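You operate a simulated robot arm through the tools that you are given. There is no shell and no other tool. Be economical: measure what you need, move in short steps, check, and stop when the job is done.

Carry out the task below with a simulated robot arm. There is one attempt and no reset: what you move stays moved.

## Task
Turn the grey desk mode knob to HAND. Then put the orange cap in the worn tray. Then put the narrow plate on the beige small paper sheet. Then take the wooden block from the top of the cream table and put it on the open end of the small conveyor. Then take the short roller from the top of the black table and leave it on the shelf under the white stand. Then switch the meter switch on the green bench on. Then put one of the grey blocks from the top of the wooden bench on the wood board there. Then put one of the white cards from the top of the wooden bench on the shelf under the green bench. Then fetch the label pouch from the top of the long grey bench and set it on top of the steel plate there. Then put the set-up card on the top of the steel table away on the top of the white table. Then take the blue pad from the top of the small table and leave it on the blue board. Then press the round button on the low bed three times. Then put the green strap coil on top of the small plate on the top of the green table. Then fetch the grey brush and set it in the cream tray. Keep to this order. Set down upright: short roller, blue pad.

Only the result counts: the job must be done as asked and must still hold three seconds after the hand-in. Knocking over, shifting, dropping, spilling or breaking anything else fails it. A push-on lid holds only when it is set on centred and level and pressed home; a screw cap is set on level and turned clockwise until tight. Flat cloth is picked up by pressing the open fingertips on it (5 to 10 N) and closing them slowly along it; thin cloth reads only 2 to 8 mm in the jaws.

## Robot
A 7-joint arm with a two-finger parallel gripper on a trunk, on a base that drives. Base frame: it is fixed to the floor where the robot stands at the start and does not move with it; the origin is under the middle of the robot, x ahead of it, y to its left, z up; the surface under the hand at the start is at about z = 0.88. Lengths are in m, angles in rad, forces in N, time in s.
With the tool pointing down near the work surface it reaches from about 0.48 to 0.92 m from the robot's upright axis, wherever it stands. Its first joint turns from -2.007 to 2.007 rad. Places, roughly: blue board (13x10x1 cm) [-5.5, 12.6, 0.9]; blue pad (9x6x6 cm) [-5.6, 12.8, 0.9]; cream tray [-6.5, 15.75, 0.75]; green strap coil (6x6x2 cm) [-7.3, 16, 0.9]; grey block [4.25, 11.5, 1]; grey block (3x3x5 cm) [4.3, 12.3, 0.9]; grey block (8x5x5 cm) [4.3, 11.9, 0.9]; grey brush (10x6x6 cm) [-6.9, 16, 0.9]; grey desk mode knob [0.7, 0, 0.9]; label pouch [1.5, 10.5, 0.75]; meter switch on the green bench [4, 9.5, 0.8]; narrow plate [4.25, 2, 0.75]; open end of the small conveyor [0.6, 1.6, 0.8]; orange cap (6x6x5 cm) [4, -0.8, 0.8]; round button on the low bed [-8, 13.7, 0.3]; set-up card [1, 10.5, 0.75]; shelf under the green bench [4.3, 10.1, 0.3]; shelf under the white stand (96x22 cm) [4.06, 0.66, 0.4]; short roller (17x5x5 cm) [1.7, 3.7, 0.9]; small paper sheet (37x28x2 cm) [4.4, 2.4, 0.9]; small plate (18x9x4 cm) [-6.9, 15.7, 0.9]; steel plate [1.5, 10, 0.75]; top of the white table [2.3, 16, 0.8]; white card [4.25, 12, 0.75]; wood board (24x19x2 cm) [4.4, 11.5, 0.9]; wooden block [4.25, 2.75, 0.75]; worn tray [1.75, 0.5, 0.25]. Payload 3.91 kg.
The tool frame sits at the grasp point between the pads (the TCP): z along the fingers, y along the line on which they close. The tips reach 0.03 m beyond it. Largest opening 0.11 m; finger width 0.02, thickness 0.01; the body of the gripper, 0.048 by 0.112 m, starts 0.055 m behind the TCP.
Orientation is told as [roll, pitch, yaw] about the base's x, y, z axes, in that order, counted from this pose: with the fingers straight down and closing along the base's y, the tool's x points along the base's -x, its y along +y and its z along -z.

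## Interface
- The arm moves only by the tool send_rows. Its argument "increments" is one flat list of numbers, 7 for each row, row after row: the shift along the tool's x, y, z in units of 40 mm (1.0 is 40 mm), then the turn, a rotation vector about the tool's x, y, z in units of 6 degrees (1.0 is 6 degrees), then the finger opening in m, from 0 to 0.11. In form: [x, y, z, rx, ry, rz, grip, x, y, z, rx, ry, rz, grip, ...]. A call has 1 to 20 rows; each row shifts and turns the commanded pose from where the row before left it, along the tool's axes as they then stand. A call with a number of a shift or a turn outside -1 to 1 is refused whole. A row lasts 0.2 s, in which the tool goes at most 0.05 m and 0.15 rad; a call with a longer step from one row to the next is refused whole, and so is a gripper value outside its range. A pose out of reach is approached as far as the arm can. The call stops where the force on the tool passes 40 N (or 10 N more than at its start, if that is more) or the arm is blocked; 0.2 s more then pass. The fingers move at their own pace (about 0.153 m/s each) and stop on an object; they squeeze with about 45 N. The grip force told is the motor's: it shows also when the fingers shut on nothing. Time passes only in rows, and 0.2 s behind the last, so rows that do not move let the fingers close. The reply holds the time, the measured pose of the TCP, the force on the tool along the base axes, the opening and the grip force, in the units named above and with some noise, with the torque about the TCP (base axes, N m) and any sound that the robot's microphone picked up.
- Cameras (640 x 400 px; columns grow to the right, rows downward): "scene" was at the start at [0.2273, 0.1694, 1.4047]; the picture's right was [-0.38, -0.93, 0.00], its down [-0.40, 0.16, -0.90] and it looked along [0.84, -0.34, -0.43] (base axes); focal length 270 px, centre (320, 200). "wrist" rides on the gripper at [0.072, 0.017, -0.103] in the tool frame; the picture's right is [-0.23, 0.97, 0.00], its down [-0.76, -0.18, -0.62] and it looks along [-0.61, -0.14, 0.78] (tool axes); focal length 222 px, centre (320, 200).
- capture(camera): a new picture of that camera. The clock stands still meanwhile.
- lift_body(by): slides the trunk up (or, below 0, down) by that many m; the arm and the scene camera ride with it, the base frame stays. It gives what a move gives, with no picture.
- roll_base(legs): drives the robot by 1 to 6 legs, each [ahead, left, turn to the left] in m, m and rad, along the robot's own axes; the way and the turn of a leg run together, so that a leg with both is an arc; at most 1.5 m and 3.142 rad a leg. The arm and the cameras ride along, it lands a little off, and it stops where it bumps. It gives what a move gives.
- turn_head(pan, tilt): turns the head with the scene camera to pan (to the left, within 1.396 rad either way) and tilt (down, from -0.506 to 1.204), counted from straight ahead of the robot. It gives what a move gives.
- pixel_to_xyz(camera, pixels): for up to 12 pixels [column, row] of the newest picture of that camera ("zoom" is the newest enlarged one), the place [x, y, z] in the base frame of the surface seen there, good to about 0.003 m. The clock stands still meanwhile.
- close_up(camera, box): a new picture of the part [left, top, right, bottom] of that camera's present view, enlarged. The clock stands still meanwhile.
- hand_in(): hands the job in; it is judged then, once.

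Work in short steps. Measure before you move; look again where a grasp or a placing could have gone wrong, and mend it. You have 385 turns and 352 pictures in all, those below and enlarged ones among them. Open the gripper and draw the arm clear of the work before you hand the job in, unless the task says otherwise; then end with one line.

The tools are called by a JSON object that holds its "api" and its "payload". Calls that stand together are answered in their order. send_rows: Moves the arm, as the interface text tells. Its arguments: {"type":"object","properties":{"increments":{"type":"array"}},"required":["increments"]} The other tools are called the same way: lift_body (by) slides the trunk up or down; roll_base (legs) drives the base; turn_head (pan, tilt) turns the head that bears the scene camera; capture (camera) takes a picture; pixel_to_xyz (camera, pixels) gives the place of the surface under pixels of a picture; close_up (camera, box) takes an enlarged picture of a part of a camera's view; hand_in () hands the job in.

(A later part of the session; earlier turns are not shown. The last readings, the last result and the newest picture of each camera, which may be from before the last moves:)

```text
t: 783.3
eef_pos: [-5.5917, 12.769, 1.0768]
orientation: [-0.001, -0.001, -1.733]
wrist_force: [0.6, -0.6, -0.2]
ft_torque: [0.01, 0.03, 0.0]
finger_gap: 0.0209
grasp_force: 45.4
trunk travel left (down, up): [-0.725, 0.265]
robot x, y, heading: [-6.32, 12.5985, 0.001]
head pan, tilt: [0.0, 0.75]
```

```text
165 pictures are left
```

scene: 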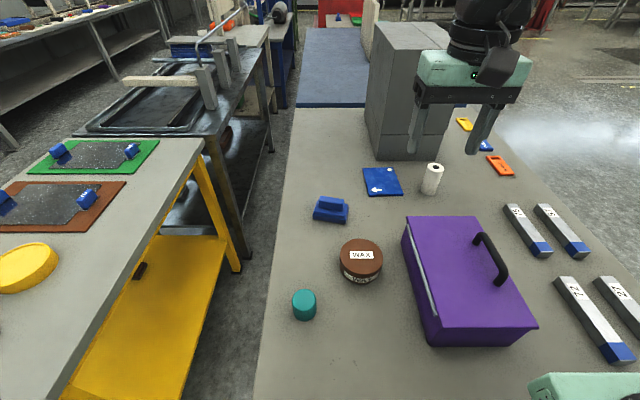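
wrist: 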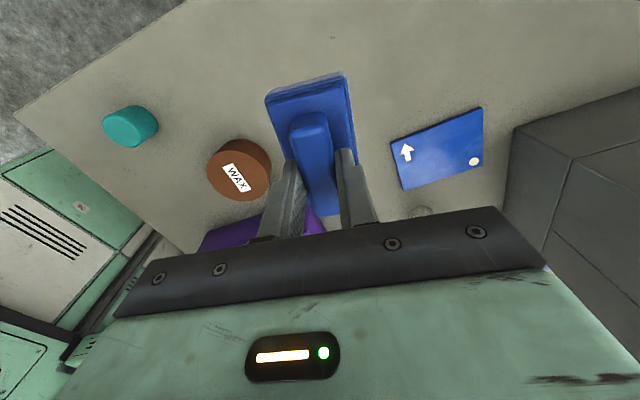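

Held. I rotate to yaw 0 so the pad's long side is along the board's long side.

{"api": "send_rows", "payload": {"increments": [0, 0, 0, 0, 0, -0.974, 0.01, 0, 0, 0, 0, 0, -0.974, 0.01, 0, 0, 0, 0, 0, -0.974, 0.01, 0, 0, 0, 0, 0, -0.974, 0.01, 0, 0, 0, 0, 0, -0.974, 0.01, 0, 0, 0, 0, 0, -0.974, 0.01, 0, 0, 0, 0, 0, -0.974, 0.01, 0, 0, 0, 0, 0, -0.974, 0.01, 0, 0, 0, 0, 0, -0.974, 0.01, 0, 0, 0, 0, 0, -0.974, 0.01, 0, 0, 0, 0, 0, -0.974, 0.01, 0, 0, 0, 0, 0, -0.974, 0.01, 0, 0, 0, 0, 0, -0.974, 0.01, 0, 0, 0, 0, 0, -0.974, 0.01, 0, 0, 0, 0, 0, -0.974, 0.01, 0, 0, 0, 0, 0, -0.974, 0.01, 0, 0, 0, 0, 0, -0.974, 0.01]}}

{"api": "send_rows", "payload": {"increments": [-0.84, -0.97, 0, 0, 0, 0, 0.01, -0.84, -0.97, 0, 0, 0, 0, 0.01, -0.84, -0.97, 0, 0, 0, 0, 0.01, -0.8, -0.97, 0, 0, 0, 0, 0.01]}}

{"api": "capture", "payload": {"camera": "wrist"}}

{"api": "capture", "payload": {"camera": "scene"}}

```text
t: 786.9
eef_pos: [-5.5893, 12.7712, 1.0756]
orientation: [-0.001, 0.0, 0.002]
wrist_force: [0.5, -0.2, -1.7]
ft_torque: [0.01, -0.03, 0.0]
finger_gap: 0.0209
grasp_force: 45.0
trunk travel left (down, up): [-0.725, 0.265]
robot x, y, heading: [-6.3206, 12.5984, -0.0]
head pan, tilt: [0.0, 0.75]
```

```text
refused: row 1 steps farther than a row can; nothing moved
```

```text
164 pictures are left
```

wrist: 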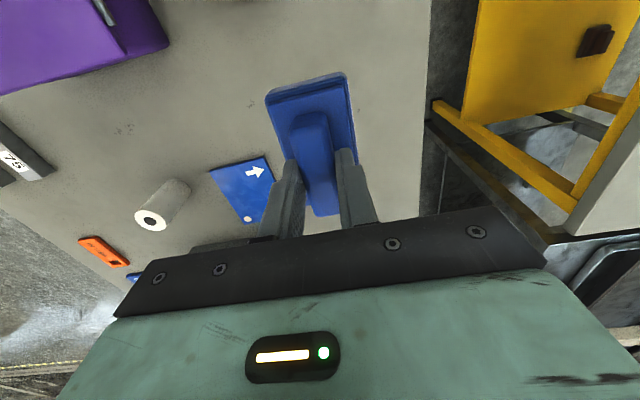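

```text
163 pictures are left
```

scene: 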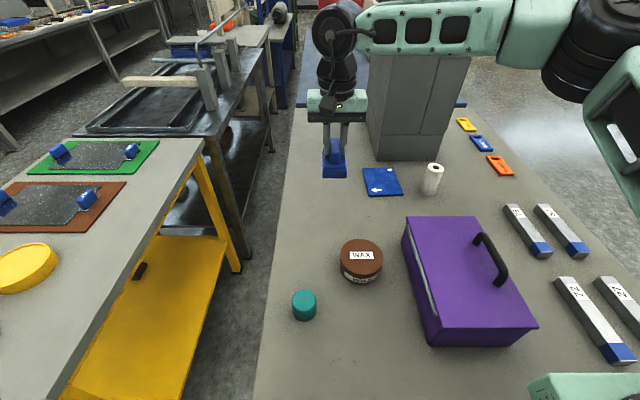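

I move over the board in smaller steps.

{"api": "send_rows", "payload": {"increments": [-0.66, -0.79, 0, 0, 0, 0, 0.01, -0.66, -0.79, 0, 0, 0, 0, 0.01, -0.66, -0.79, 0, 0, 0, 0, 0.01, -0.66, -0.79, 0, 0, 0, 0, 0.01, -0.66, -0.79, 0, 0, 0, 0, 0.01]}}

{"api": "capture", "payload": {"camera": "wrist"}}

{"api": "capture", "payload": {"camera": "scene"}}

```text
t: 788.1
eef_pos: [-5.4586, 12.6155, 1.0796]
orientation: [-0.001, 0.001, -0.001]
wrist_force: [-0.6, 1.1, 0.5]
ft_torque: [-0.04, -0.01, -0.01]
finger_gap: 0.0209
grasp_force: 45.1
trunk travel left (down, up): [-0.725, 0.265]
robot x, y, heading: [-6.3188, 12.6005, -0.005]
head pan, tilt: [0.0, 0.75]
```

```text
162 pictures are left
```

wrist: 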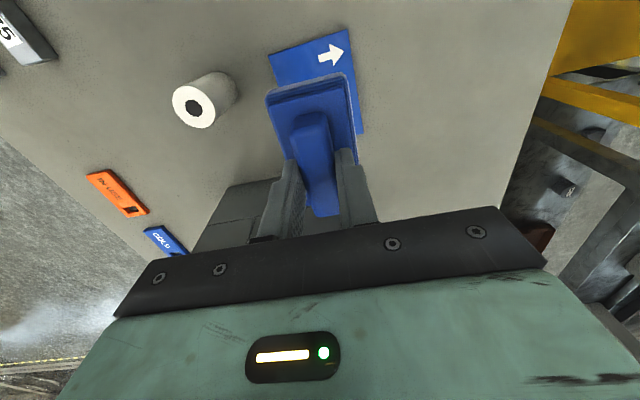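

```text
161 pictures are left
```

scene: 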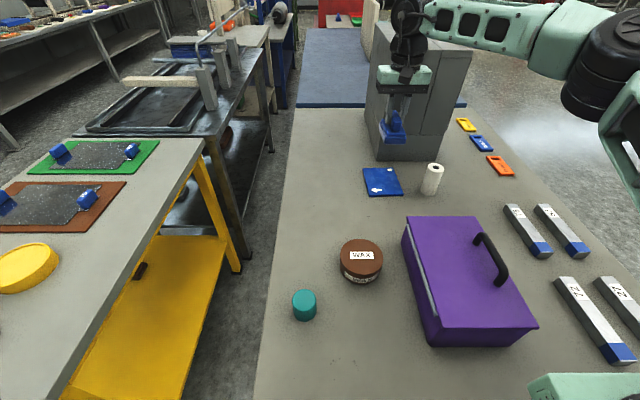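

Clear of the roll and grey box. I lower to just above the board, then finely.

{"api": "send_rows", "payload": {"increments": [0, 0, 0.9, 0, 0, 0, 0.01, 0, 0, 0.9, 0, 0, 0, 0.01, 0, 0, 0.9, 0, 0, 0, 0.01, 0, 0, 0.9, 0, 0, 0, 0.01, 0, 0, 0.1, 0, 0, 0, 0.01, 0, 0, 0, 0, 0, 0, 0.01]}}

{"api": "send_rows", "payload": {"increments": [0, 0, 0.06, 0, 0, 0, 0.01, 0, 0, 0.05, 0, 0, 0, 0.01, 0, 0, 0, 0, 0, 0, 0.01]}}

```text
t: 789.5
eef_pos: [-5.4547, 12.6132, 0.9268]
orientation: [0.001, -0.001, 0.001]
wrist_force: [-0.1, 0.0, -0.6]
ft_torque: [0.01, -0.02, 0.0]
finger_gap: 0.0209
grasp_force: 44.7
trunk travel left (down, up): [-0.725, 0.265]
robot x, y, heading: [-6.3183, 12.6062, -0.004]
head pan, tilt: [0.0, 0.75]
```

```text
t: 790.3
eef_pos: [-5.4555, 12.6137, 0.9237]
orientation: [0.0, -0.001, -0.001]
wrist_force: [1.2, 0.9, 2.9]
ft_torque: [0.01, 0.12, 0.0]
finger_gap: 0.0211
grasp_force: 45.5
trunk travel left (down, up): [-0.725, 0.265]
robot x, y, heading: [-6.3212, 12.601, -0.005]
head pan, tilt: [0.0, 0.75]
```

Contact at 0.924. I open, rise and check.

{"api": "send_rows", "payload": {"increments": [0, 0, 0, 0, 0, 0, 0.03, 0, 0, 0, 0, 0, 0, 0.045, 0, 0, -0.4, 0, 0, 0, 0.045, 0, 0, -1, 0, 0, 0, 0.045, 0, 0, -1, 0, 0, 0, 0.045, 0, 0, -1, 0, 0, 0, 0.045, 0, 0, -1, 0, 0, 0, 0.045, 0, 0, -1, 0, 0, 0, 0.045, 0.8, 0, -0.8, 0, 0, 0, 0.045, 0.8, 0, 0, 0, 0, 0, 0.045, 0.8, 0, 0, 0, 0, 0, 0.045, 0.8, 0, 0, 0, 0, 0, 0.045, 0.8, 0, 0, 0, 0, 0, 0.045, 0.8, 0, 0, 0, 0, 0, 0.045]}}

{"api": "close_up", "payload": {"camera": "scene", "box": [300, 130, 460, 235]}}

```text
t: 793.3
eef_pos: [-5.6538, 12.6133, 1.173]
orientation: [0.002, 0.0, 0.001]
wrist_force: [0.3, -0.4, -0.5]
ft_torque: [-0.02, 0.02, 0.04]
finger_gap: 0.045
grasp_force: 0.0
trunk travel left (down, up): [-0.725, 0.265]
robot x, y, heading: [-6.3199, 12.6003, -0.004]
head pan, tilt: [0.0, 0.75]
```

```text
3.81 times, centred on (380, 182) of scene
```

zoom: 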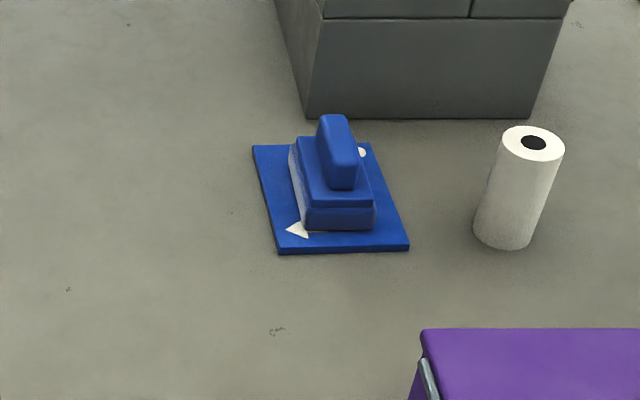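

The blue pad stands on the blue board. Next the round button on the low bed near (−8, 13.7, 0.3). I back out, drive north and look west.

{"api": "roll_base", "payload": {"legs": [[-0.25, 0, 0], [0, 0, 1.575], [1.5, 0, 0], [0.3, 0, 0]]}}

{"api": "turn_head", "payload": {"pan": 1.3, "tilt": 0.55}}

{"api": "capture", "payload": {"camera": "scene"}}

```text
t: 807.5
eef_pos: [-6.5563, 15.0543, 1.1727]
orientation: [0.0, -0.001, 1.565]
wrist_force: [0.3, 0.2, 0.2]
ft_torque: [0.0, 0.03, 0.0]
finger_gap: 0.0452
grasp_force: 0.1
trunk travel left (down, up): [-0.725, 0.265]
robot x, y, heading: [-6.5496, 14.3872, 1.557]
head pan, tilt: [0.0, 0.75]
```

```text
t: 809.0
eef_pos: [-6.5576, 15.0551, 1.1732]
orientation: [0.0, -0.001, 1.565]
wrist_force: [0.2, -0.3, -0.2]
ft_torque: [0.0, 0.02, -0.01]
finger_gap: 0.0449
grasp_force: 0.1
trunk travel left (down, up): [-0.725, 0.265]
robot x, y, heading: [-6.5502, 14.3887, 1.563]
head pan, tilt: [1.3, 0.55]
```

```text
159 pictures are left
```

scene: 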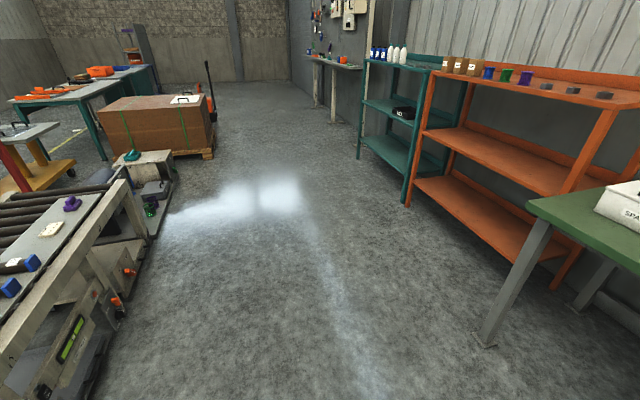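

I zoom on the roller bed's low parts.

{"api": "close_up", "payload": {"camera": "scene", "box": [0, 140, 200, 400]}}

{"api": "pixel_to_xyz", "payload": {"camera": "scene", "pixels": [[130, 272], [118, 303], [70, 340], [45, 390], [150, 208], [140, 165], [100, 250], [120, 185]]}}

```text
1.54 times, centred on (100, 270) of scene
```

zoom: 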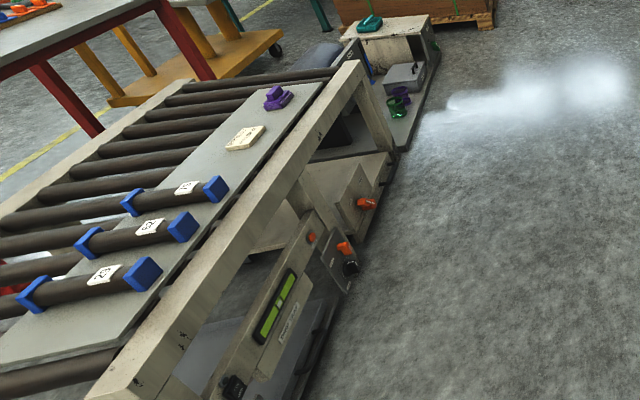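

```text
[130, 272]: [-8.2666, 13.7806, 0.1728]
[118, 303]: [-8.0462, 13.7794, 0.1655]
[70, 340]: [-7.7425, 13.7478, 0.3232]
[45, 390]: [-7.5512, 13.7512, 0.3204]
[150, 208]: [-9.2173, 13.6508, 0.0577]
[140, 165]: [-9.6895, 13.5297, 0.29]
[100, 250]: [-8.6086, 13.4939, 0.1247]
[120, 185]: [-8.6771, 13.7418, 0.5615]
```

The controls sit low on the bed's north side around x≈−8. I drive to (−7.95, 14.7) and face −y for a closer look.

{"api": "roll_base", "payload": {"legs": [[0.3, 0, 0], [0, 0, 1.575], [1.4, 0, 0], [0, 0, 1.57]]}}

{"api": "turn_head", "payload": {"pan": 0.0, "tilt": 0.9}}

{"api": "capture", "payload": {"camera": "scene"}}

```text
t: 825.5
eef_pos: [-7.9534, 14.011, 1.1725]
orientation: [0.001, 0.001, -1.562]
wrist_force: [-0.4, 0.5, -0.1]
ft_torque: [-0.03, -0.01, -0.01]
finger_gap: 0.0451
grasp_force: 0.1
trunk travel left (down, up): [-0.725, 0.265]
robot x, y, heading: [-7.9684, 14.6787, -1.564]
head pan, tilt: [1.3, 0.55]
```

```text
t: 826.9
eef_pos: [-7.9538, 14.0095, 1.1731]
orientation: [0.0, 0.001, -1.562]
wrist_force: [-0.1, -0.3, -0.6]
ft_torque: [0.0, 0.0, 0.0]
finger_gap: 0.045
grasp_force: 0.0
trunk travel left (down, up): [-0.725, 0.265]
robot x, y, heading: [-7.971, 14.6757, -1.566]
head pan, tilt: [0.0, 0.901]
```

```text
157 pictures are left
```

scene: 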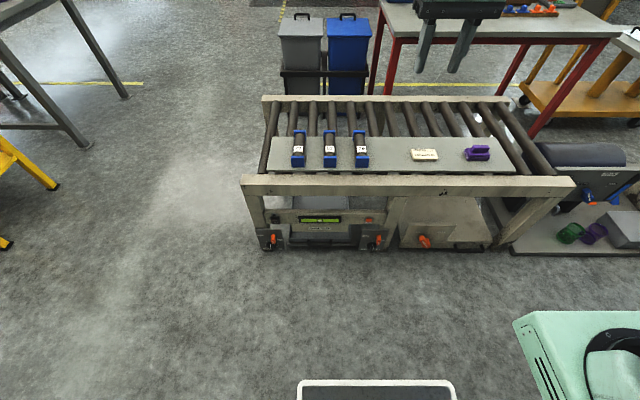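

{"api": "close_up", "payload": {"camera": "scene", "box": [240, 180, 500, 260]}}

{"api": "pixel_to_xyz", "payload": {"camera": "scene", "pixels": [[370, 220], [377, 242], [320, 220], [275, 217], [270, 240], [425, 240], [440, 225], [350, 235]]}}

```text
2.46 times, centred on (370, 220) of scene
```

zoom: 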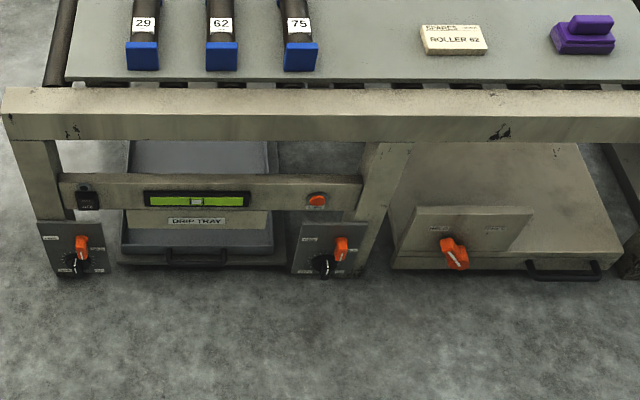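

```text
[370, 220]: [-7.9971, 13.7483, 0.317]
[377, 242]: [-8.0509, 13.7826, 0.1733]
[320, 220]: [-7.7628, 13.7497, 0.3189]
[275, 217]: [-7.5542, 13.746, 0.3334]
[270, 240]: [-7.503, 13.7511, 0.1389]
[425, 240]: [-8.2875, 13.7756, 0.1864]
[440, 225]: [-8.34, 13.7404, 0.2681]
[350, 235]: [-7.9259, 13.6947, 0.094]
```

The round orange button is at zoom (317,200), near (−7.99, 13.75, 0.33), on the rail facing north. I zoom in more.

{"api": "close_up", "payload": {"camera": "scene", "box": [340, 195, 400, 250]}}

{"api": "pixel_to_xyz", "payload": {"camera": "zoom", "pixels": [[310, 120], [310, 100], [310, 145], [280, 120], [345, 120], [230, 120], [230, 80], [230, 160], [310, 170], [420, 120]]}}

```text
7.27 times, centred on (370, 222) of scene
```

zoom: 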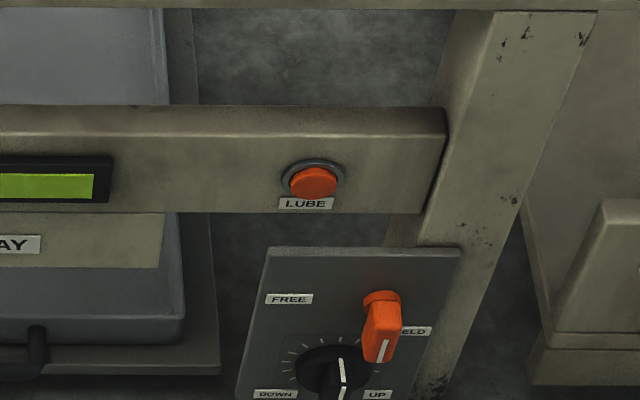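

```text
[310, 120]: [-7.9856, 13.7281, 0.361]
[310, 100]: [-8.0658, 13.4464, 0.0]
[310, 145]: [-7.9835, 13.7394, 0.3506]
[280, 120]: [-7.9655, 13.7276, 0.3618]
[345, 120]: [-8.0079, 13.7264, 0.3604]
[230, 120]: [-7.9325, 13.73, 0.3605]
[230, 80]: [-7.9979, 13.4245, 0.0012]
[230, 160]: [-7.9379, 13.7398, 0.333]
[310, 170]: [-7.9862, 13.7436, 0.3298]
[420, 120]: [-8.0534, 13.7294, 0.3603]
```

The LUBE button faces +y at about (−7.987, 13.75, 0.325). I'll press it with closed fingers on a forward-tilted tool. First I measure it exactly, then tilt and lower out here.

{"api": "pixel_to_xyz", "payload": {"camera": "zoom", "pixels": [[313, 184], [305, 178], [325, 190], [313, 172], [313, 197], [290, 190], [343, 180], [380, 300], [380, 345], [345, 370]]}}

{"api": "send_rows", "payload": {"increments": [0, 0, 0, 0, -1, 0, 0.0, 0, 0, 0, 0, -1, 0, 0.0, 0, 0, 0, 0, -1, 0, 0.0, 0, 0, 0, 0, -1, 0, 0.0, 0, 0, 0, 0, -1, 0, 0.0, 0, 0, 0, 0, -1, 0, 0.0, 0, 0, 0, 0, -1, 0, 0.0, 0, 0, 0, 0, -1, 0, 0.0, 0, 0, 0, 0, -1, 0, 0.0]}}

{"api": "lift_body", "payload": {"by": -0.36}}

{"api": "lift_body", "payload": {"by": -0.36}}

```text
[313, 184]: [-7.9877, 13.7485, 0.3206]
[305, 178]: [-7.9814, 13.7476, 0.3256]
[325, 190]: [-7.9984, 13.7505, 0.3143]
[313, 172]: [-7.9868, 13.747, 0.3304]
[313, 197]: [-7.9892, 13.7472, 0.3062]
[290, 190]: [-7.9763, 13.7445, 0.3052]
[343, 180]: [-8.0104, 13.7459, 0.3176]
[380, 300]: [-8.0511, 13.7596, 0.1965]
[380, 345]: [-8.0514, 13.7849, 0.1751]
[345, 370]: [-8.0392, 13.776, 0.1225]
```

```text
t: 828.9
eef_pos: [-7.9535, 14.0091, 1.1727]
orientation: [0.002, -0.944, -1.562]
wrist_force: [0.0, -0.5, 0.2]
ft_torque: [0.0, -0.02, 0.0]
finger_gap: 0.0001
grasp_force: 37.7
trunk travel left (down, up): [-0.725, 0.265]
robot x, y, heading: [-7.9698, 14.6748, -1.567]
head pan, tilt: [0.0, 0.901]
```

```text
t: 832.4
eef_pos: [-7.9524, 14.0095, 0.8129]
orientation: [0.002, -0.943, -1.562]
wrist_force: [0.0, 0.2, 0.2]
ft_torque: [0.02, 0.01, 0.0]
finger_gap: 0.0
grasp_force: 37.8
trunk travel left (down, up): [-0.365, 0.625]
robot x, y, heading: [-7.9719, 14.6762, -1.566]
head pan, tilt: [0.0, 0.901]
```

```text
t: 835.9
eef_pos: [-7.9542, 14.0096, 0.451]
orientation: [0.001, -0.941, -1.563]
wrist_force: [-0.1, -0.2, 0.2]
ft_torque: [0.0, 0.0, 0.0]
finger_gap: 0.0
grasp_force: 37.8
trunk travel left (down, up): [-0.005, 0.985]
robot x, y, heading: [-7.9725, 14.6724, -1.566]
head pan, tilt: [0.0, 0.901]
```

Now I lower 0.12 m and align x, then look.

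{"api": "send_rows", "payload": {"increments": [0.813, -0.283, 0.593, 0, 0, 0, 0.0, 0.813, -0.283, 0.593, 0, 0, 0, 0.0, 0.813, -0.283, 0.593, 0, 0, 0, 0.0]}}

{"api": "turn_head", "payload": {"pan": 0.0, "tilt": 0.5}}

{"api": "capture", "payload": {"camera": "scene"}}

{"api": "capture", "payload": {"camera": "wrist"}}

```text
t: 836.7
eef_pos: [-7.9864, 14.009, 0.3329]
orientation: [0.002, -0.942, -1.565]
wrist_force: [-0.6, 0.0, 0.1]
ft_torque: [0.02, -0.04, -0.02]
finger_gap: 0.0001
grasp_force: 37.7
trunk travel left (down, up): [-0.005, 0.985]
robot x, y, heading: [-7.9717, 14.6772, -1.563]
head pan, tilt: [0.0, 0.901]
```

```text
t: 837.6
eef_pos: [-7.9874, 14.0085, 0.3328]
orientation: [0.002, -0.943, -1.562]
wrist_force: [-0.9, 0.3, -1.2]
ft_torque: [-0.01, 0.0, 0.0]
finger_gap: 0.0
grasp_force: 37.6
trunk travel left (down, up): [-0.005, 0.985]
robot x, y, heading: [-7.9731, 14.6751, -1.569]
head pan, tilt: [0.0, 0.499]
```

```text
154 pictures are left
```

scene: 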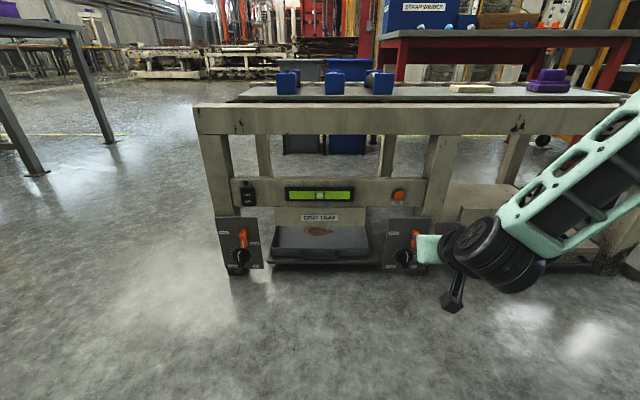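

```text
153 pictures are left
```

wrist: 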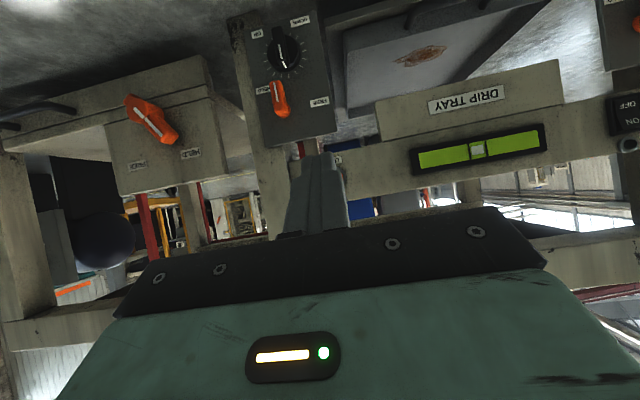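

Posture is good. I drive ahead 0.185 m, leaving the final approach to the arm.

{"api": "roll_base", "payload": {"legs": [[0.185, 0, 0]]}}

{"api": "capture", "payload": {"camera": "wrist"}}

{"api": "capture", "payload": {"camera": "scene"}}

```text
t: 839.2
eef_pos: [-7.9885, 13.8171, 0.3334]
orientation: [0.001, -0.942, -1.568]
wrist_force: [-0.5, 0.6, 0.7]
ft_torque: [0.03, -0.01, -0.03]
finger_gap: 0.0001
grasp_force: 38.0
trunk travel left (down, up): [-0.005, 0.985]
robot x, y, heading: [-7.9713, 14.4837, -1.574]
head pan, tilt: [0.0, 0.499]
```

```text
152 pictures are left
```

wrist: 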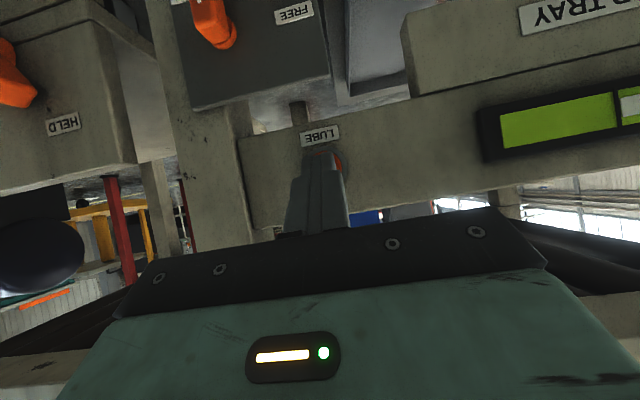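

```text
151 pictures are left
```

scene: 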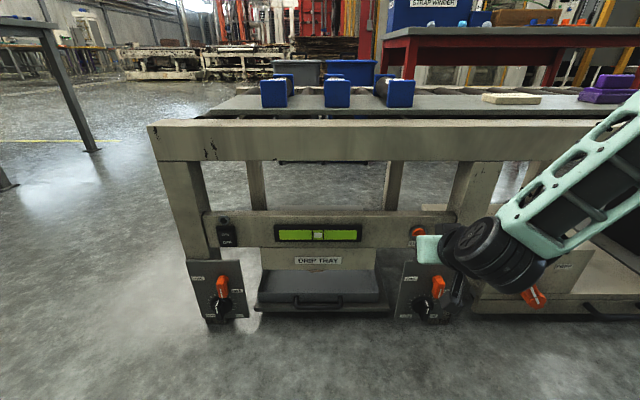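

I verify the button's x from the wrist view, then advance in fine steps.

{"api": "pixel_to_xyz", "payload": {"camera": "wrist", "pixels": [[340, 163], [319, 135], [302, 137], [337, 132]]}}

{"api": "send_rows", "payload": {"increments": [-0.29, 0, 0.4, 0, 0, 0, 0.0, -0.15, 0, 0.2, 0, 0, 0, 0.0, 0, 0, 0, 0, 0, 0, 0.0]}}

```text
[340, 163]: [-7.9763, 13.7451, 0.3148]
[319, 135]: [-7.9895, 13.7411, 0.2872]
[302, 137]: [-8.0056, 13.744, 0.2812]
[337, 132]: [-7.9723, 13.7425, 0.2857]
```

```text
t: 840.0
eef_pos: [-7.9877, 13.787, 0.3348]
orientation: [0.002, -0.944, -1.567]
wrist_force: [-0.1, -0.5, 0.1]
ft_torque: [-0.02, -0.02, 0.02]
finger_gap: 0.0
grasp_force: 38.2
trunk travel left (down, up): [-0.005, 0.985]
robot x, y, heading: [-7.9726, 14.4819, -1.569]
head pan, tilt: [0.0, 0.499]
```

Just short of contact. I lower 4 mm, then press forward in 3–4 mm steps and listen for the click.

{"api": "send_rows", "payload": {"increments": [0.08, 0, 0.06, 0, 0, 0, 0.0, -0.059, 0, 0.081, 0, 0, 0, 0.0, -0.059, 0, 0.081, 0, 0, 0, 0.0, -0.059, 0, 0.081, 0, 0, 0, 0.0, 0, 0, 0, 0, 0, 0, 0.0]}}

```text
t: 841.2
eef_pos: [-7.9884, 13.7741, 0.3298]
orientation: [0.002, -0.941, -1.567]
wrist_force: [-0.9, 4.4, -1.4]
ft_torque: [0.09, 0.02, -0.04]
finger_gap: 0.0
grasp_force: 37.7
trunk travel left (down, up): [-0.005, 0.985]
robot x, y, heading: [-7.9734, 14.4845, -1.573]
head pan, tilt: [0.0, 0.499]
heard: click
```

First click. I retreat 16 mm.

{"api": "send_rows", "payload": {"increments": [0.118, 0, -0.162, 0, 0, 0, 0.0, 0.118, 0, -0.162, 0, 0, 0, 0.0, 0, 0, 0, 0, 0, 0, 0.0]}}

{"api": "close_up", "payload": {"camera": "scene", "box": [380, 200, 480, 280]}}

```text
t: 842.0
eef_pos: [-7.9886, 13.7894, 0.3299]
orientation: [0.001, -0.941, -1.567]
wrist_force: [0.1, -0.5, 0.5]
ft_torque: [-0.03, 0.03, 0.0]
finger_gap: 0.0001
grasp_force: 37.4
trunk travel left (down, up): [-0.005, 0.985]
robot x, y, heading: [-7.9707, 14.4865, -1.57]
head pan, tilt: [0.0, 0.499]
```

```text
5.00 times, centred on (430, 240) of scene
```

zoom: 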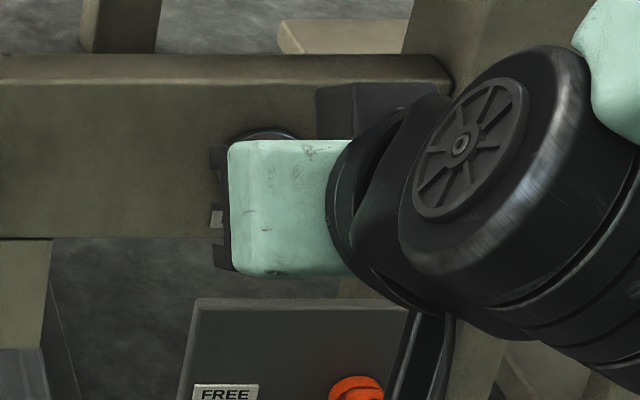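

Second press: forward the same amount, then retreat.

{"api": "send_rows", "payload": {"increments": [-0.118, 0, 0.162, 0, 0, 0, 0.0, -0.059, 0, 0.081, 0, 0, 0, 0.0, -0.059, 0, 0.081, 0, 0, 0, 0.0, 0, 0, 0, 0, 0, 0, 0.0]}}

{"api": "send_rows", "payload": {"increments": [0.118, 0, -0.162, 0, 0, 0, 0.0, 0.118, 0, -0.162, 0, 0, 0, 0.0, 0, 0, 0, 0, 0, 0, 0.0]}}

```text
t: 843.0
eef_pos: [-7.9892, 13.774, 0.3309]
orientation: [0.002, -0.942, -1.568]
wrist_force: [0.6, 4.3, -1.8]
ft_torque: [0.11, -0.02, 0.05]
finger_gap: 0.0
grasp_force: 37.6
trunk travel left (down, up): [-0.005, 0.985]
robot x, y, heading: [-7.969, 14.4848, -1.566]
head pan, tilt: [0.0, 0.499]
heard: click
```

```text
t: 843.8
eef_pos: [-7.9885, 13.7918, 0.3294]
orientation: [-0.001, -0.943, -1.566]
wrist_force: [-0.2, 0.0, 0.2]
ft_torque: [0.0, -0.01, 0.02]
finger_gap: 0.0001
grasp_force: 38.0
trunk travel left (down, up): [-0.005, 0.985]
robot x, y, heading: [-7.966, 14.4852, -1.568]
head pan, tilt: [0.0, 0.499]
```

Third press, then retreat.

{"api": "send_rows", "payload": {"increments": [-0.118, 0, 0.162, 0, 0, 0, 0.0, -0.059, 0, 0.081, 0, 0, 0, 0.0, -0.059, 0, 0.081, 0, 0, 0, 0.0, 0, 0, 0, 0, 0, 0, 0.0]}}

{"api": "send_rows", "payload": {"increments": [0.118, 0, -0.162, 0, 0, 0, 0.0, 0.118, 0, -0.162, 0, 0, 0, 0.0, 0.3, 0, -0.4, 0, 0, 0, 0.0, 0.5, 0, -0.7, 0, 0, 0, 0.0]}}

```text
t: 844.8
eef_pos: [-7.9878, 13.7754, 0.3286]
orientation: [0.002, -0.943, -1.569]
wrist_force: [1.9, 4.1, 1.1]
ft_torque: [0.01, -0.02, 0.08]
finger_gap: 0.0001
grasp_force: 38.2
trunk travel left (down, up): [-0.005, 0.985]
robot x, y, heading: [-7.9709, 14.4839, -1.572]
head pan, tilt: [0.0, 0.499]
heard: click
```

```text
t: 845.8
eef_pos: [-7.984, 13.8368, 0.3285]
orientation: [0.0, -0.94, -1.568]
wrist_force: [0.4, -0.9, -0.4]
ft_torque: [0.03, -0.02, 0.02]
finger_gap: 0.0
grasp_force: 37.7
out of reach, approached as far as the arm can: row 4
trunk travel left (down, up): [-0.005, 0.985]
robot x, y, heading: [-7.9708, 14.4877, -1.57]
head pan, tilt: [0.0, 0.499]
```

Three clicks done. I back off a little, raise the trunk, straighten the tool and turn to face the green table to the north.

{"api": "roll_base", "payload": {"legs": [[-0.2, 0, 0]]}}

{"api": "lift_body", "payload": {"by": 0.36}}

{"api": "lift_body", "payload": {"by": 0.36}}

{"api": "send_rows", "payload": {"increments": [0, 0, 0, 0, 1, 0, 0.05, 0, 0, 0, 0, 1, 0, 0.05, 0, 0, 0, 0, 1, 0, 0.05, 0, 0, 0, 0, 1, 0, 0.05, 0, 0, 0, 0, 1, 0, 0.05, 0, 0, 0, 0, 1, 0, 0.05, 0, 0, 0, 0, 1, 0, 0.05, 0, 0, 0, 0, 1, 0, 0.05, 0, 0, 0, 0, 1, 0, 0.05, 0.4, 0, -0.7, 0, 0, 0, 0.05, 0.4, 0, -0.7, 0, 0, 0, 0.05, 0.4, 0, -0.7, 0, 0, 0, 0.05]}}

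{"api": "roll_base", "payload": {"legs": [[0, 0.9, 0], [0, 0, 1.57], [0, 0, 1.57]]}}

{"api": "turn_head", "payload": {"pan": 0.0, "tilt": 0.5}}

{"api": "capture", "payload": {"camera": "scene"}}

```text
t: 847.3
eef_pos: [-7.9813, 14.0342, 0.3291]
orientation: [0.003, -0.942, -1.56]
wrist_force: [0.1, 0.3, 0.6]
ft_torque: [-0.02, -0.03, -0.01]
finger_gap: 0.0
grasp_force: 38.1
trunk travel left (down, up): [-0.005, 0.985]
robot x, y, heading: [-7.9712, 14.6814, -1.565]
head pan, tilt: [0.0, 0.499]
```

```text
t: 850.8
eef_pos: [-7.9822, 14.0344, 0.6877]
orientation: [-0.001, -0.941, -1.561]
wrist_force: [-0.7, 0.4, 0.0]
ft_torque: [0.01, 0.02, 0.02]
finger_gap: 0.0
grasp_force: 37.9
trunk travel left (down, up): [-0.365, 0.625]
robot x, y, heading: [-7.9698, 14.6837, -1.565]
head pan, tilt: [0.0, 0.499]
```

```text
t: 854.3
eef_pos: [-7.9814, 14.034, 1.0487]
orientation: [-0.001, -0.942, -1.561]
wrist_force: [-0.5, -0.4, 0.5]
ft_torque: [-0.04, 0.0, 0.04]
finger_gap: 0.0002
grasp_force: 37.4
trunk travel left (down, up): [-0.725, 0.265]
robot x, y, heading: [-7.9738, 14.6844, -1.568]
head pan, tilt: [0.0, 0.499]
```

```text
t: 856.9
eef_pos: [-7.9848, 14.086, 1.1293]
orientation: [-0.019, -0.074, -1.572]
wrist_force: [0.0, -0.4, 0.8]
ft_torque: [0.01, 0.0, 0.0]
finger_gap: 0.0498
grasp_force: 0.0
out of reach, approached as far as the arm can: row 5
trunk travel left (down, up): [-0.725, 0.265]
robot x, y, heading: [-7.9734, 14.6781, -1.561]
head pan, tilt: [0.0, 0.499]
```

```text
t: 869.5
eef_pos: [-7.0336, 15.2746, 1.1284]
orientation: [-0.019, -0.072, 1.582]
wrist_force: [0.3, 0.3, 0.0]
ft_torque: [-0.01, -0.01, 0.0]
finger_gap: 0.0499
grasp_force: 0.1
trunk travel left (down, up): [-0.725, 0.265]
robot x, y, heading: [-7.0368, 14.6761, 1.592]
head pan, tilt: [0.0, 0.499]
```

```text
t: 870.1
eef_pos: [-7.0322, 15.2754, 1.1288]
orientation: [-0.018, -0.072, 1.584]
wrist_force: [0.2, 1.0, 0.4]
ft_torque: [0.0, 0.04, 0.05]
finger_gap: 0.0502
grasp_force: 0.1
trunk travel left (down, up): [-0.725, 0.265]
robot x, y, heading: [-7.038, 14.6799, 1.59]
head pan, tilt: [0.0, 0.499]
```

```text
149 pictures are left
```

scene: 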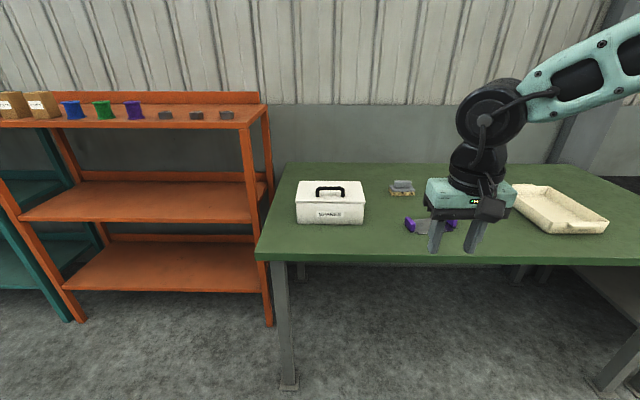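

The plate with purple handles is at (430,225), the brush at (402,187) and the cream tray at (560,210). The strap coil may be behind the white toolbox. I straighten the tool and raise the trunk to look.

{"api": "send_rows", "payload": {"increments": [0, 0, -0.5, 0, 0.69, 0, 0.05, 0, 0, -0.5, 0, 0, 0, 0.05]}}

{"api": "lift_body", "payload": {"by": 0.26}}

{"api": "turn_head", "payload": {"pan": 0.1, "tilt": 0.65}}

{"api": "capture", "payload": {"camera": "scene"}}

```text
t: 870.8
eef_pos: [-7.0351, 15.2742, 1.1686]
orientation: [-0.019, -0.001, 1.582]
wrist_force: [-0.2, -0.1, 0.9]
ft_torque: [-0.02, -0.01, -0.02]
finger_gap: 0.0504
grasp_force: 0.1
trunk travel left (down, up): [-0.725, 0.265]
robot x, y, heading: [-7.0374, 14.6779, 1.591]
head pan, tilt: [0.0, 0.499]
```

```text
t: 873.4
eef_pos: [-7.0347, 15.2735, 1.4298]
orientation: [-0.02, -0.001, 1.582]
wrist_force: [0.2, 0.3, 0.1]
ft_torque: [0.0, -0.03, 0.01]
finger_gap: 0.05
grasp_force: 0.0
trunk travel left (down, up): [-0.985, 0.005]
robot x, y, heading: [-7.0367, 14.6793, 1.594]
head pan, tilt: [0.0, 0.499]
```

```text
t: 874.1
eef_pos: [-7.0343, 15.2753, 1.4287]
orientation: [-0.018, 0.001, 1.581]
wrist_force: [-0.5, 0.0, 0.0]
ft_torque: [-0.01, 0.04, -0.01]
finger_gap: 0.0501
grasp_force: 0.1
trunk travel left (down, up): [-0.985, 0.005]
robot x, y, heading: [-7.0383, 14.6816, 1.59]
head pan, tilt: [0.099, 0.649]
```

```text
148 pictures are left
```

scene: 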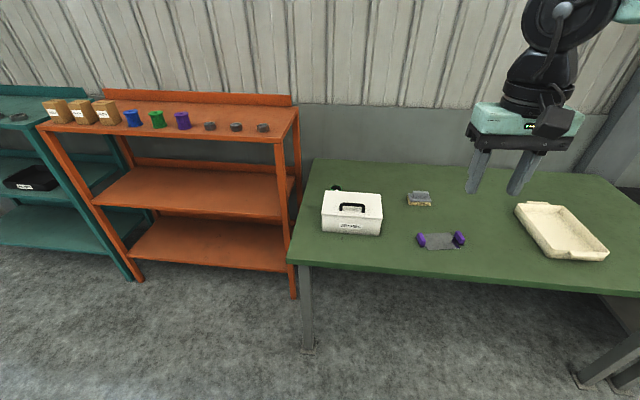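

{"api": "close_up", "payload": {"camera": "scene", "box": [290, 160, 480, 270]}}

{"api": "pixel_to_xyz", "payload": {"camera": "scene", "pixels": [[157, 118], [336, 187], [420, 200], [440, 242], [350, 210], [560, 230], [420, 240], [460, 237]]}}

{"api": "close_up", "payload": {"camera": "scene", "box": [110, 90, 290, 150]}}

```text
3.37 times, centred on (385, 215) of scene
```

zoom: 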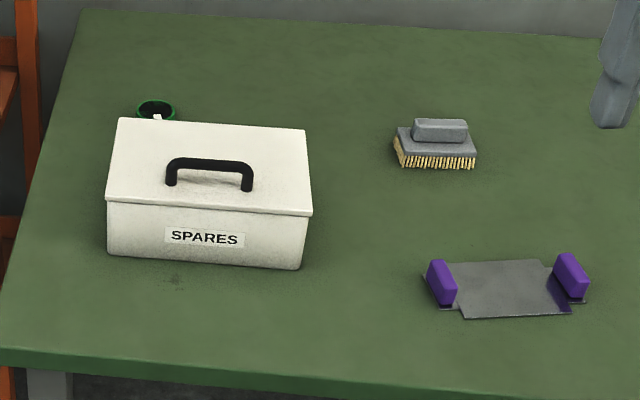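

```text
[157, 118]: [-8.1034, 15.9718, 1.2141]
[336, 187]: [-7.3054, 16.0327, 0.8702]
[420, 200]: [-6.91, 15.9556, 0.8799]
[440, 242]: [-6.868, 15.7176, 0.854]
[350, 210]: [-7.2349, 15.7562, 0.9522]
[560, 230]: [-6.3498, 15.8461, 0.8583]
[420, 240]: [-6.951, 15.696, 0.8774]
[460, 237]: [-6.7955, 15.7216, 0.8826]
```

```text
3.56 times, centred on (200, 120) of scene
```

zoom: 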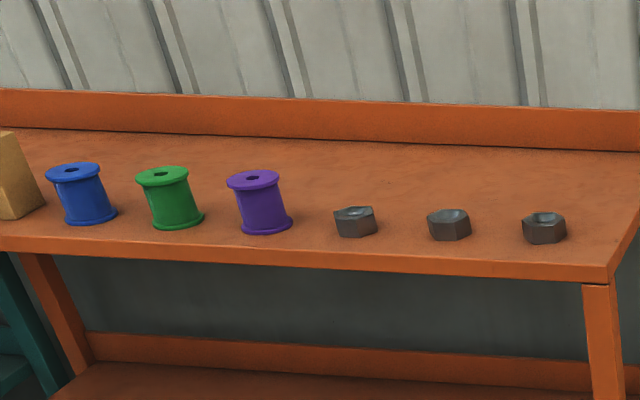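

The green coil is behind the toolbox at about (−7.305, 16.03). I measure the toolbox, table edge and leg for approach clearances.

{"api": "pixel_to_xyz", "payload": {"camera": "scene", "pixels": [[305, 330], [302, 262], [326, 194], [381, 198], [324, 225], [380, 233], [335, 190], [352, 205], [600, 380], [331, 186]]}}

{"api": "lift_body", "payload": {"by": -0.2}}

{"api": "roll_base", "payload": {"legs": [[0, 0.16, -0.02], [0.45, 0, 0]]}}

{"api": "capture", "payload": {"camera": "scene"}}

{"api": "capture", "payload": {"camera": "wrist"}}

```text
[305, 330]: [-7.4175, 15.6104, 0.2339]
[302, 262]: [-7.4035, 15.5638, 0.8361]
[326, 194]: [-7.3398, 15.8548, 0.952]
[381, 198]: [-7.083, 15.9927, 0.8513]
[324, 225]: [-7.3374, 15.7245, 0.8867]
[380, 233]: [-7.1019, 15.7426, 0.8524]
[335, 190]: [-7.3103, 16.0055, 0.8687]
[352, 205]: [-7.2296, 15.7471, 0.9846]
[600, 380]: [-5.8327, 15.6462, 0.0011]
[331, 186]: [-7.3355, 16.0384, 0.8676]
```

```text
t: 876.3
eef_pos: [-7.0344, 15.274, 1.2296]
orientation: [-0.018, -0.002, 1.581]
wrist_force: [0.3, -0.1, 0.0]
ft_torque: [-0.01, -0.02, 0.0]
finger_gap: 0.05
grasp_force: 0.1
trunk travel left (down, up): [-0.785, 0.205]
robot x, y, heading: [-7.0355, 14.6788, 1.594]
head pan, tilt: [0.099, 0.649]
```

```text
t: 880.1
eef_pos: [-7.1774, 15.7265, 1.2287]
orientation: [-0.02, 0.002, 1.553]
wrist_force: [0.8, -0.1, -0.2]
ft_torque: [0.0, 0.0, -0.01]
finger_gap: 0.0501
grasp_force: 0.0
trunk travel left (down, up): [-0.785, 0.205]
robot x, y, heading: [-7.1981, 15.1328, 1.56]
head pan, tilt: [0.099, 0.649]
```

```text
145 pictures are left
```

scene: 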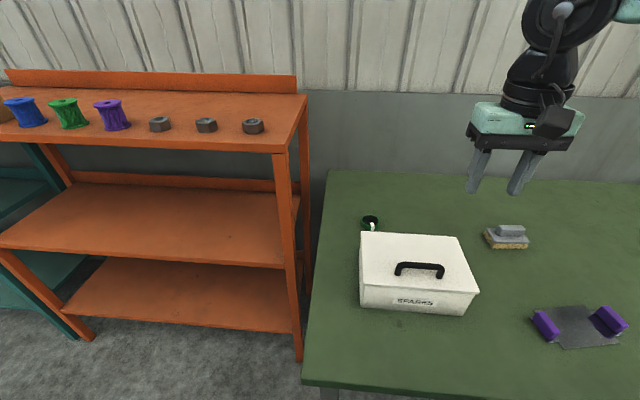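

```text
144 pictures are left
```

wrist: 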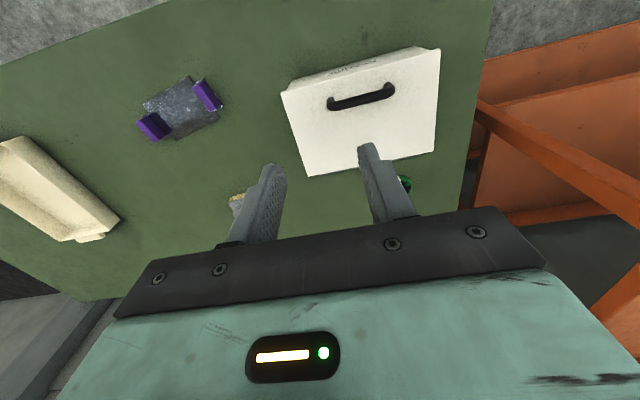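

I zoom on the coil behind the toolbox.

{"api": "close_up", "payload": {"camera": "scene", "box": [340, 200, 420, 260]}}

{"api": "pixel_to_xyz", "payload": {"camera": "zoom", "pixels": [[175, 145], [240, 120], [305, 150], [240, 180], [240, 160], [300, 190], [172, 180], [165, 260], [400, 250], [310, 240], [200, 235], [240, 100]]}}

{"api": "pixel_to_xyz", "payload": {"camera": "scene", "pixels": [[300, 95], [295, 140], [308, 250], [360, 235], [465, 240], [478, 290], [420, 265]]}}

```text
6.67 times, centred on (380, 230) of scene
```

zoom: 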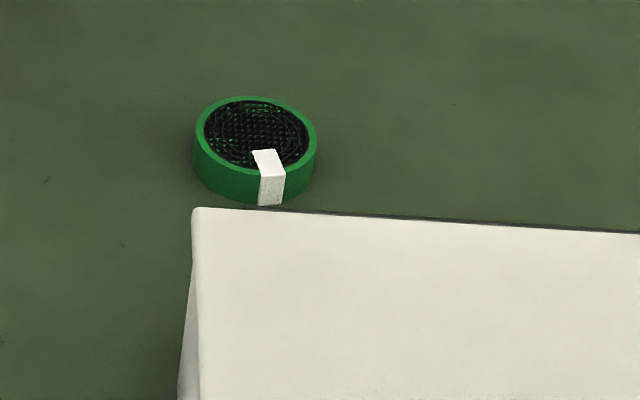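

```text
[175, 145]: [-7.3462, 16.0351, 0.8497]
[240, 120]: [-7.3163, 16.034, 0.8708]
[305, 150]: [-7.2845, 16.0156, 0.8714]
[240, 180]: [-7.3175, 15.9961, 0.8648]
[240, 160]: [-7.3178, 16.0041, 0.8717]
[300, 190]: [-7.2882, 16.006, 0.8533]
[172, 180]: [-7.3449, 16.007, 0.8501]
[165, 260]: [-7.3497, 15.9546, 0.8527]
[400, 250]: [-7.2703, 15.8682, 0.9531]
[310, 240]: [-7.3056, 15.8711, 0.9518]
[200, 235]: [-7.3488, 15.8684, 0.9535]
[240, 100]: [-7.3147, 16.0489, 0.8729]
```

```text
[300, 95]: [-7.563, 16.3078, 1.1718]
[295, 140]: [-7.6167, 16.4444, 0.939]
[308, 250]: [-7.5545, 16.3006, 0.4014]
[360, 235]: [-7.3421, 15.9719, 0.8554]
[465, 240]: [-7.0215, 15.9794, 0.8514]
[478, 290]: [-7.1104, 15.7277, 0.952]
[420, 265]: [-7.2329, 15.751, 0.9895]
```

The coil is centred at (−7.3125, 16.022), top z 0.872, 11 cm behind the toolbox. I shift the base right (clear of the table leg) and closer, and level the tool.

{"api": "roll_base", "payload": {"legs": [[0, -0.14, 0.01], [0.11, 0, 0]]}}

{"api": "lift_body", "payload": {"by": -0.06}}

{"api": "send_rows", "payload": {"increments": [0, 0, 0, 0, -0.19, 0, 0.09, -0.5, 0.7, 0, 0, 0, 0, 0.09, -0.5, 0.7, 0, 0, 0, 0, 0.09, -0.5, 0.7, 0, 0, 0, 0, 0.09, -0.4, 0.6, 0, 0, 0, 0, 0.09]}}

```text
t: 882.1
eef_pos: [-7.0485, 15.8342, 1.2283]
orientation: [-0.019, -0.003, 1.566]
wrist_force: [0.2, -0.2, -0.7]
ft_torque: [-0.01, -0.02, 0.0]
finger_gap: 0.0502
grasp_force: 0.0
trunk travel left (down, up): [-0.785, 0.205]
robot x, y, heading: [-7.067, 15.2355, 1.569]
head pan, tilt: [0.099, 0.649]
```

```text
t: 883.1
eef_pos: [-7.0478, 15.8333, 1.1692]
orientation: [-0.018, 0.0, 1.564]
wrist_force: [0.1, -0.4, 0.2]
ft_torque: [-0.01, 0.02, -0.03]
finger_gap: 0.0502
grasp_force: 0.0
trunk travel left (down, up): [-0.725, 0.265]
robot x, y, heading: [-7.0611, 15.2387, 1.57]
head pan, tilt: [0.099, 0.649]
```

```text
t: 884.4
eef_pos: [-7.1557, 15.9074, 1.168]
orientation: [-0.019, -0.021, 1.564]
wrist_force: [1.0, -0.6, 0.3]
ft_torque: [0.0, 0.03, -0.02]
finger_gap: 0.0902
grasp_force: 0.1
trunk travel left (down, up): [-0.725, 0.265]
robot x, y, heading: [-7.0618, 15.2393, 1.571]
head pan, tilt: [0.099, 0.649]
```

The residual tilt is about the tool's x axis; I correct that and continue to above the coil.

{"api": "send_rows", "payload": {"increments": [0, 0, 0, -0.18, 0.19, 0, 0.09, -0.72, 0.98, 0, 0, 0, 0, 0.09, -0.72, 0.98, 0, 0, 0, 0, 0.09, -0.72, 0.98, 0, 0, 0, 0, 0.09, -0.72, 0.98, 0, 0, 0, 0, 0.09]}}

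{"api": "capture", "payload": {"camera": "wrist"}}

{"api": "capture", "payload": {"camera": "scene"}}

```text
t: 885.5
eef_pos: [-7.308, 16.0258, 1.1655]
orientation: [-0.002, 0.001, 1.564]
wrist_force: [2.3, 1.3, -0.2]
ft_torque: [0.0, 0.08, -0.01]
finger_gap: 0.0897
grasp_force: 0.1
trunk travel left (down, up): [-0.725, 0.265]
robot x, y, heading: [-7.0653, 15.2385, 1.573]
head pan, tilt: [0.099, 0.649]
```

```text
142 pictures are left
```

wrist: 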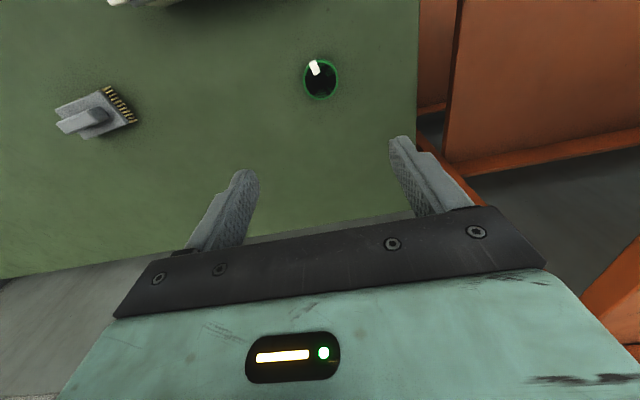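

```text
141 pictures are left
```

scene: 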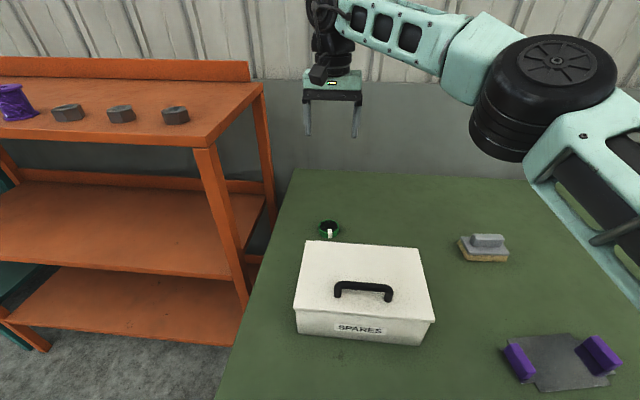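

{"api": "pixel_to_xyz", "payload": {"camera": "wrist", "pixels": [[321, 78], [304, 80], [339, 76], [321, 61], [322, 98]]}}

```text
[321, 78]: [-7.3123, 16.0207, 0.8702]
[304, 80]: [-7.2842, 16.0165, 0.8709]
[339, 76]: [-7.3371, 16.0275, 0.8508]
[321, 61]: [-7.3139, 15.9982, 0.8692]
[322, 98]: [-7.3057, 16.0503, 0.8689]
```

Centre (−7.312, 16.023). I descend to just above the table and grip the coil.

{"api": "send_rows", "payload": {"increments": [0.07, 0.1, 0.9, 0, 0, 0, 0.09, 0, 0, 0.9, 0, 0, 0, 0.09, 0, 0, 0.9, 0, 0, 0, 0.09, 0, 0, 0.9, 0, 0, 0, 0.09, 0, 0, 0.9, 0, 0, 0, 0.09, 0, 0, 0.9, 0, 0, 0, 0.09, 0, 0, 0.9, 0, 0, 0, 0.09, 0, 0, 0.6, 0, 0, 0, 0.09]}}

{"api": "capture", "payload": {"camera": "wrist"}}

```text
t: 887.4
eef_pos: [-7.3143, 16.0249, 0.8909]
orientation: [0.001, 0.0, 1.565]
wrist_force: [-0.3, -0.6, 0.3]
ft_torque: [-0.01, 0.0, -0.02]
finger_gap: 0.0902
grasp_force: 0.1
trunk travel left (down, up): [-0.725, 0.265]
robot x, y, heading: [-7.0626, 15.238, 1.574]
head pan, tilt: [0.099, 0.649]
```

```text
140 pictures are left
```

wrist: 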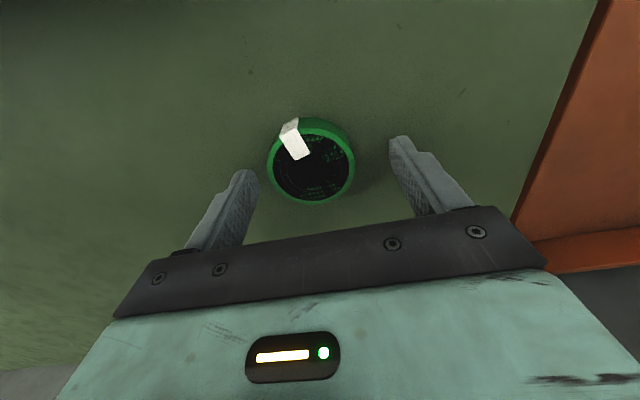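

{"api": "send_rows", "payload": {"increments": [0.03, 0, 0.15, 0, 0, 0, 0.09, 0, 0, 0.04, 0, 0, 0, 0.09, 0, 0, 0, 0, 0, 0, 0.07, 0, 0, 0, 0, 0, 0, 0.04, 0, 0, 0, 0, 0, 0, 0.04, 0, 0, -0.3, 0, 0, 0, 0.04, 0, 0, -0.8, 0, 0, 0, 0.04, 0, 0, -1, 0, 0, 0, 0.04, 0, 0, -1, 0, 0, 0, 0.04, 0, 0, -1, 0, 0, 0, 0.04]}}

{"api": "capture", "payload": {"camera": "wrist"}}

```text
t: 889.5
eef_pos: [-7.3142, 16.0235, 1.0499]
orientation: [-0.001, 0.0, 1.565]
wrist_force: [-0.6, 0.1, -0.3]
ft_torque: [-0.02, -0.01, 0.01]
finger_gap: 0.0554
grasp_force: 44.9
trunk travel left (down, up): [-0.725, 0.265]
robot x, y, heading: [-7.0659, 15.2367, 1.57]
head pan, tilt: [0.099, 0.649]
```

```text
139 pictures are left
```

wrist: 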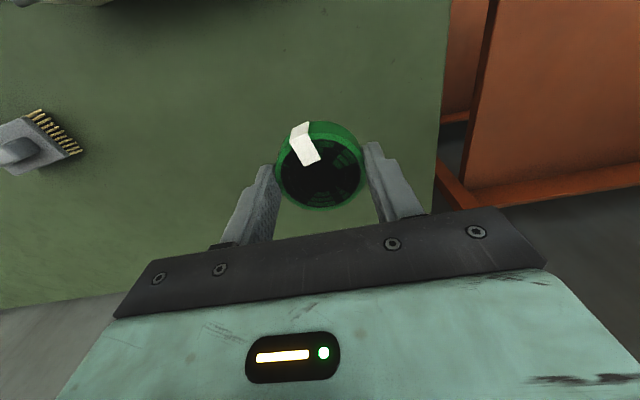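

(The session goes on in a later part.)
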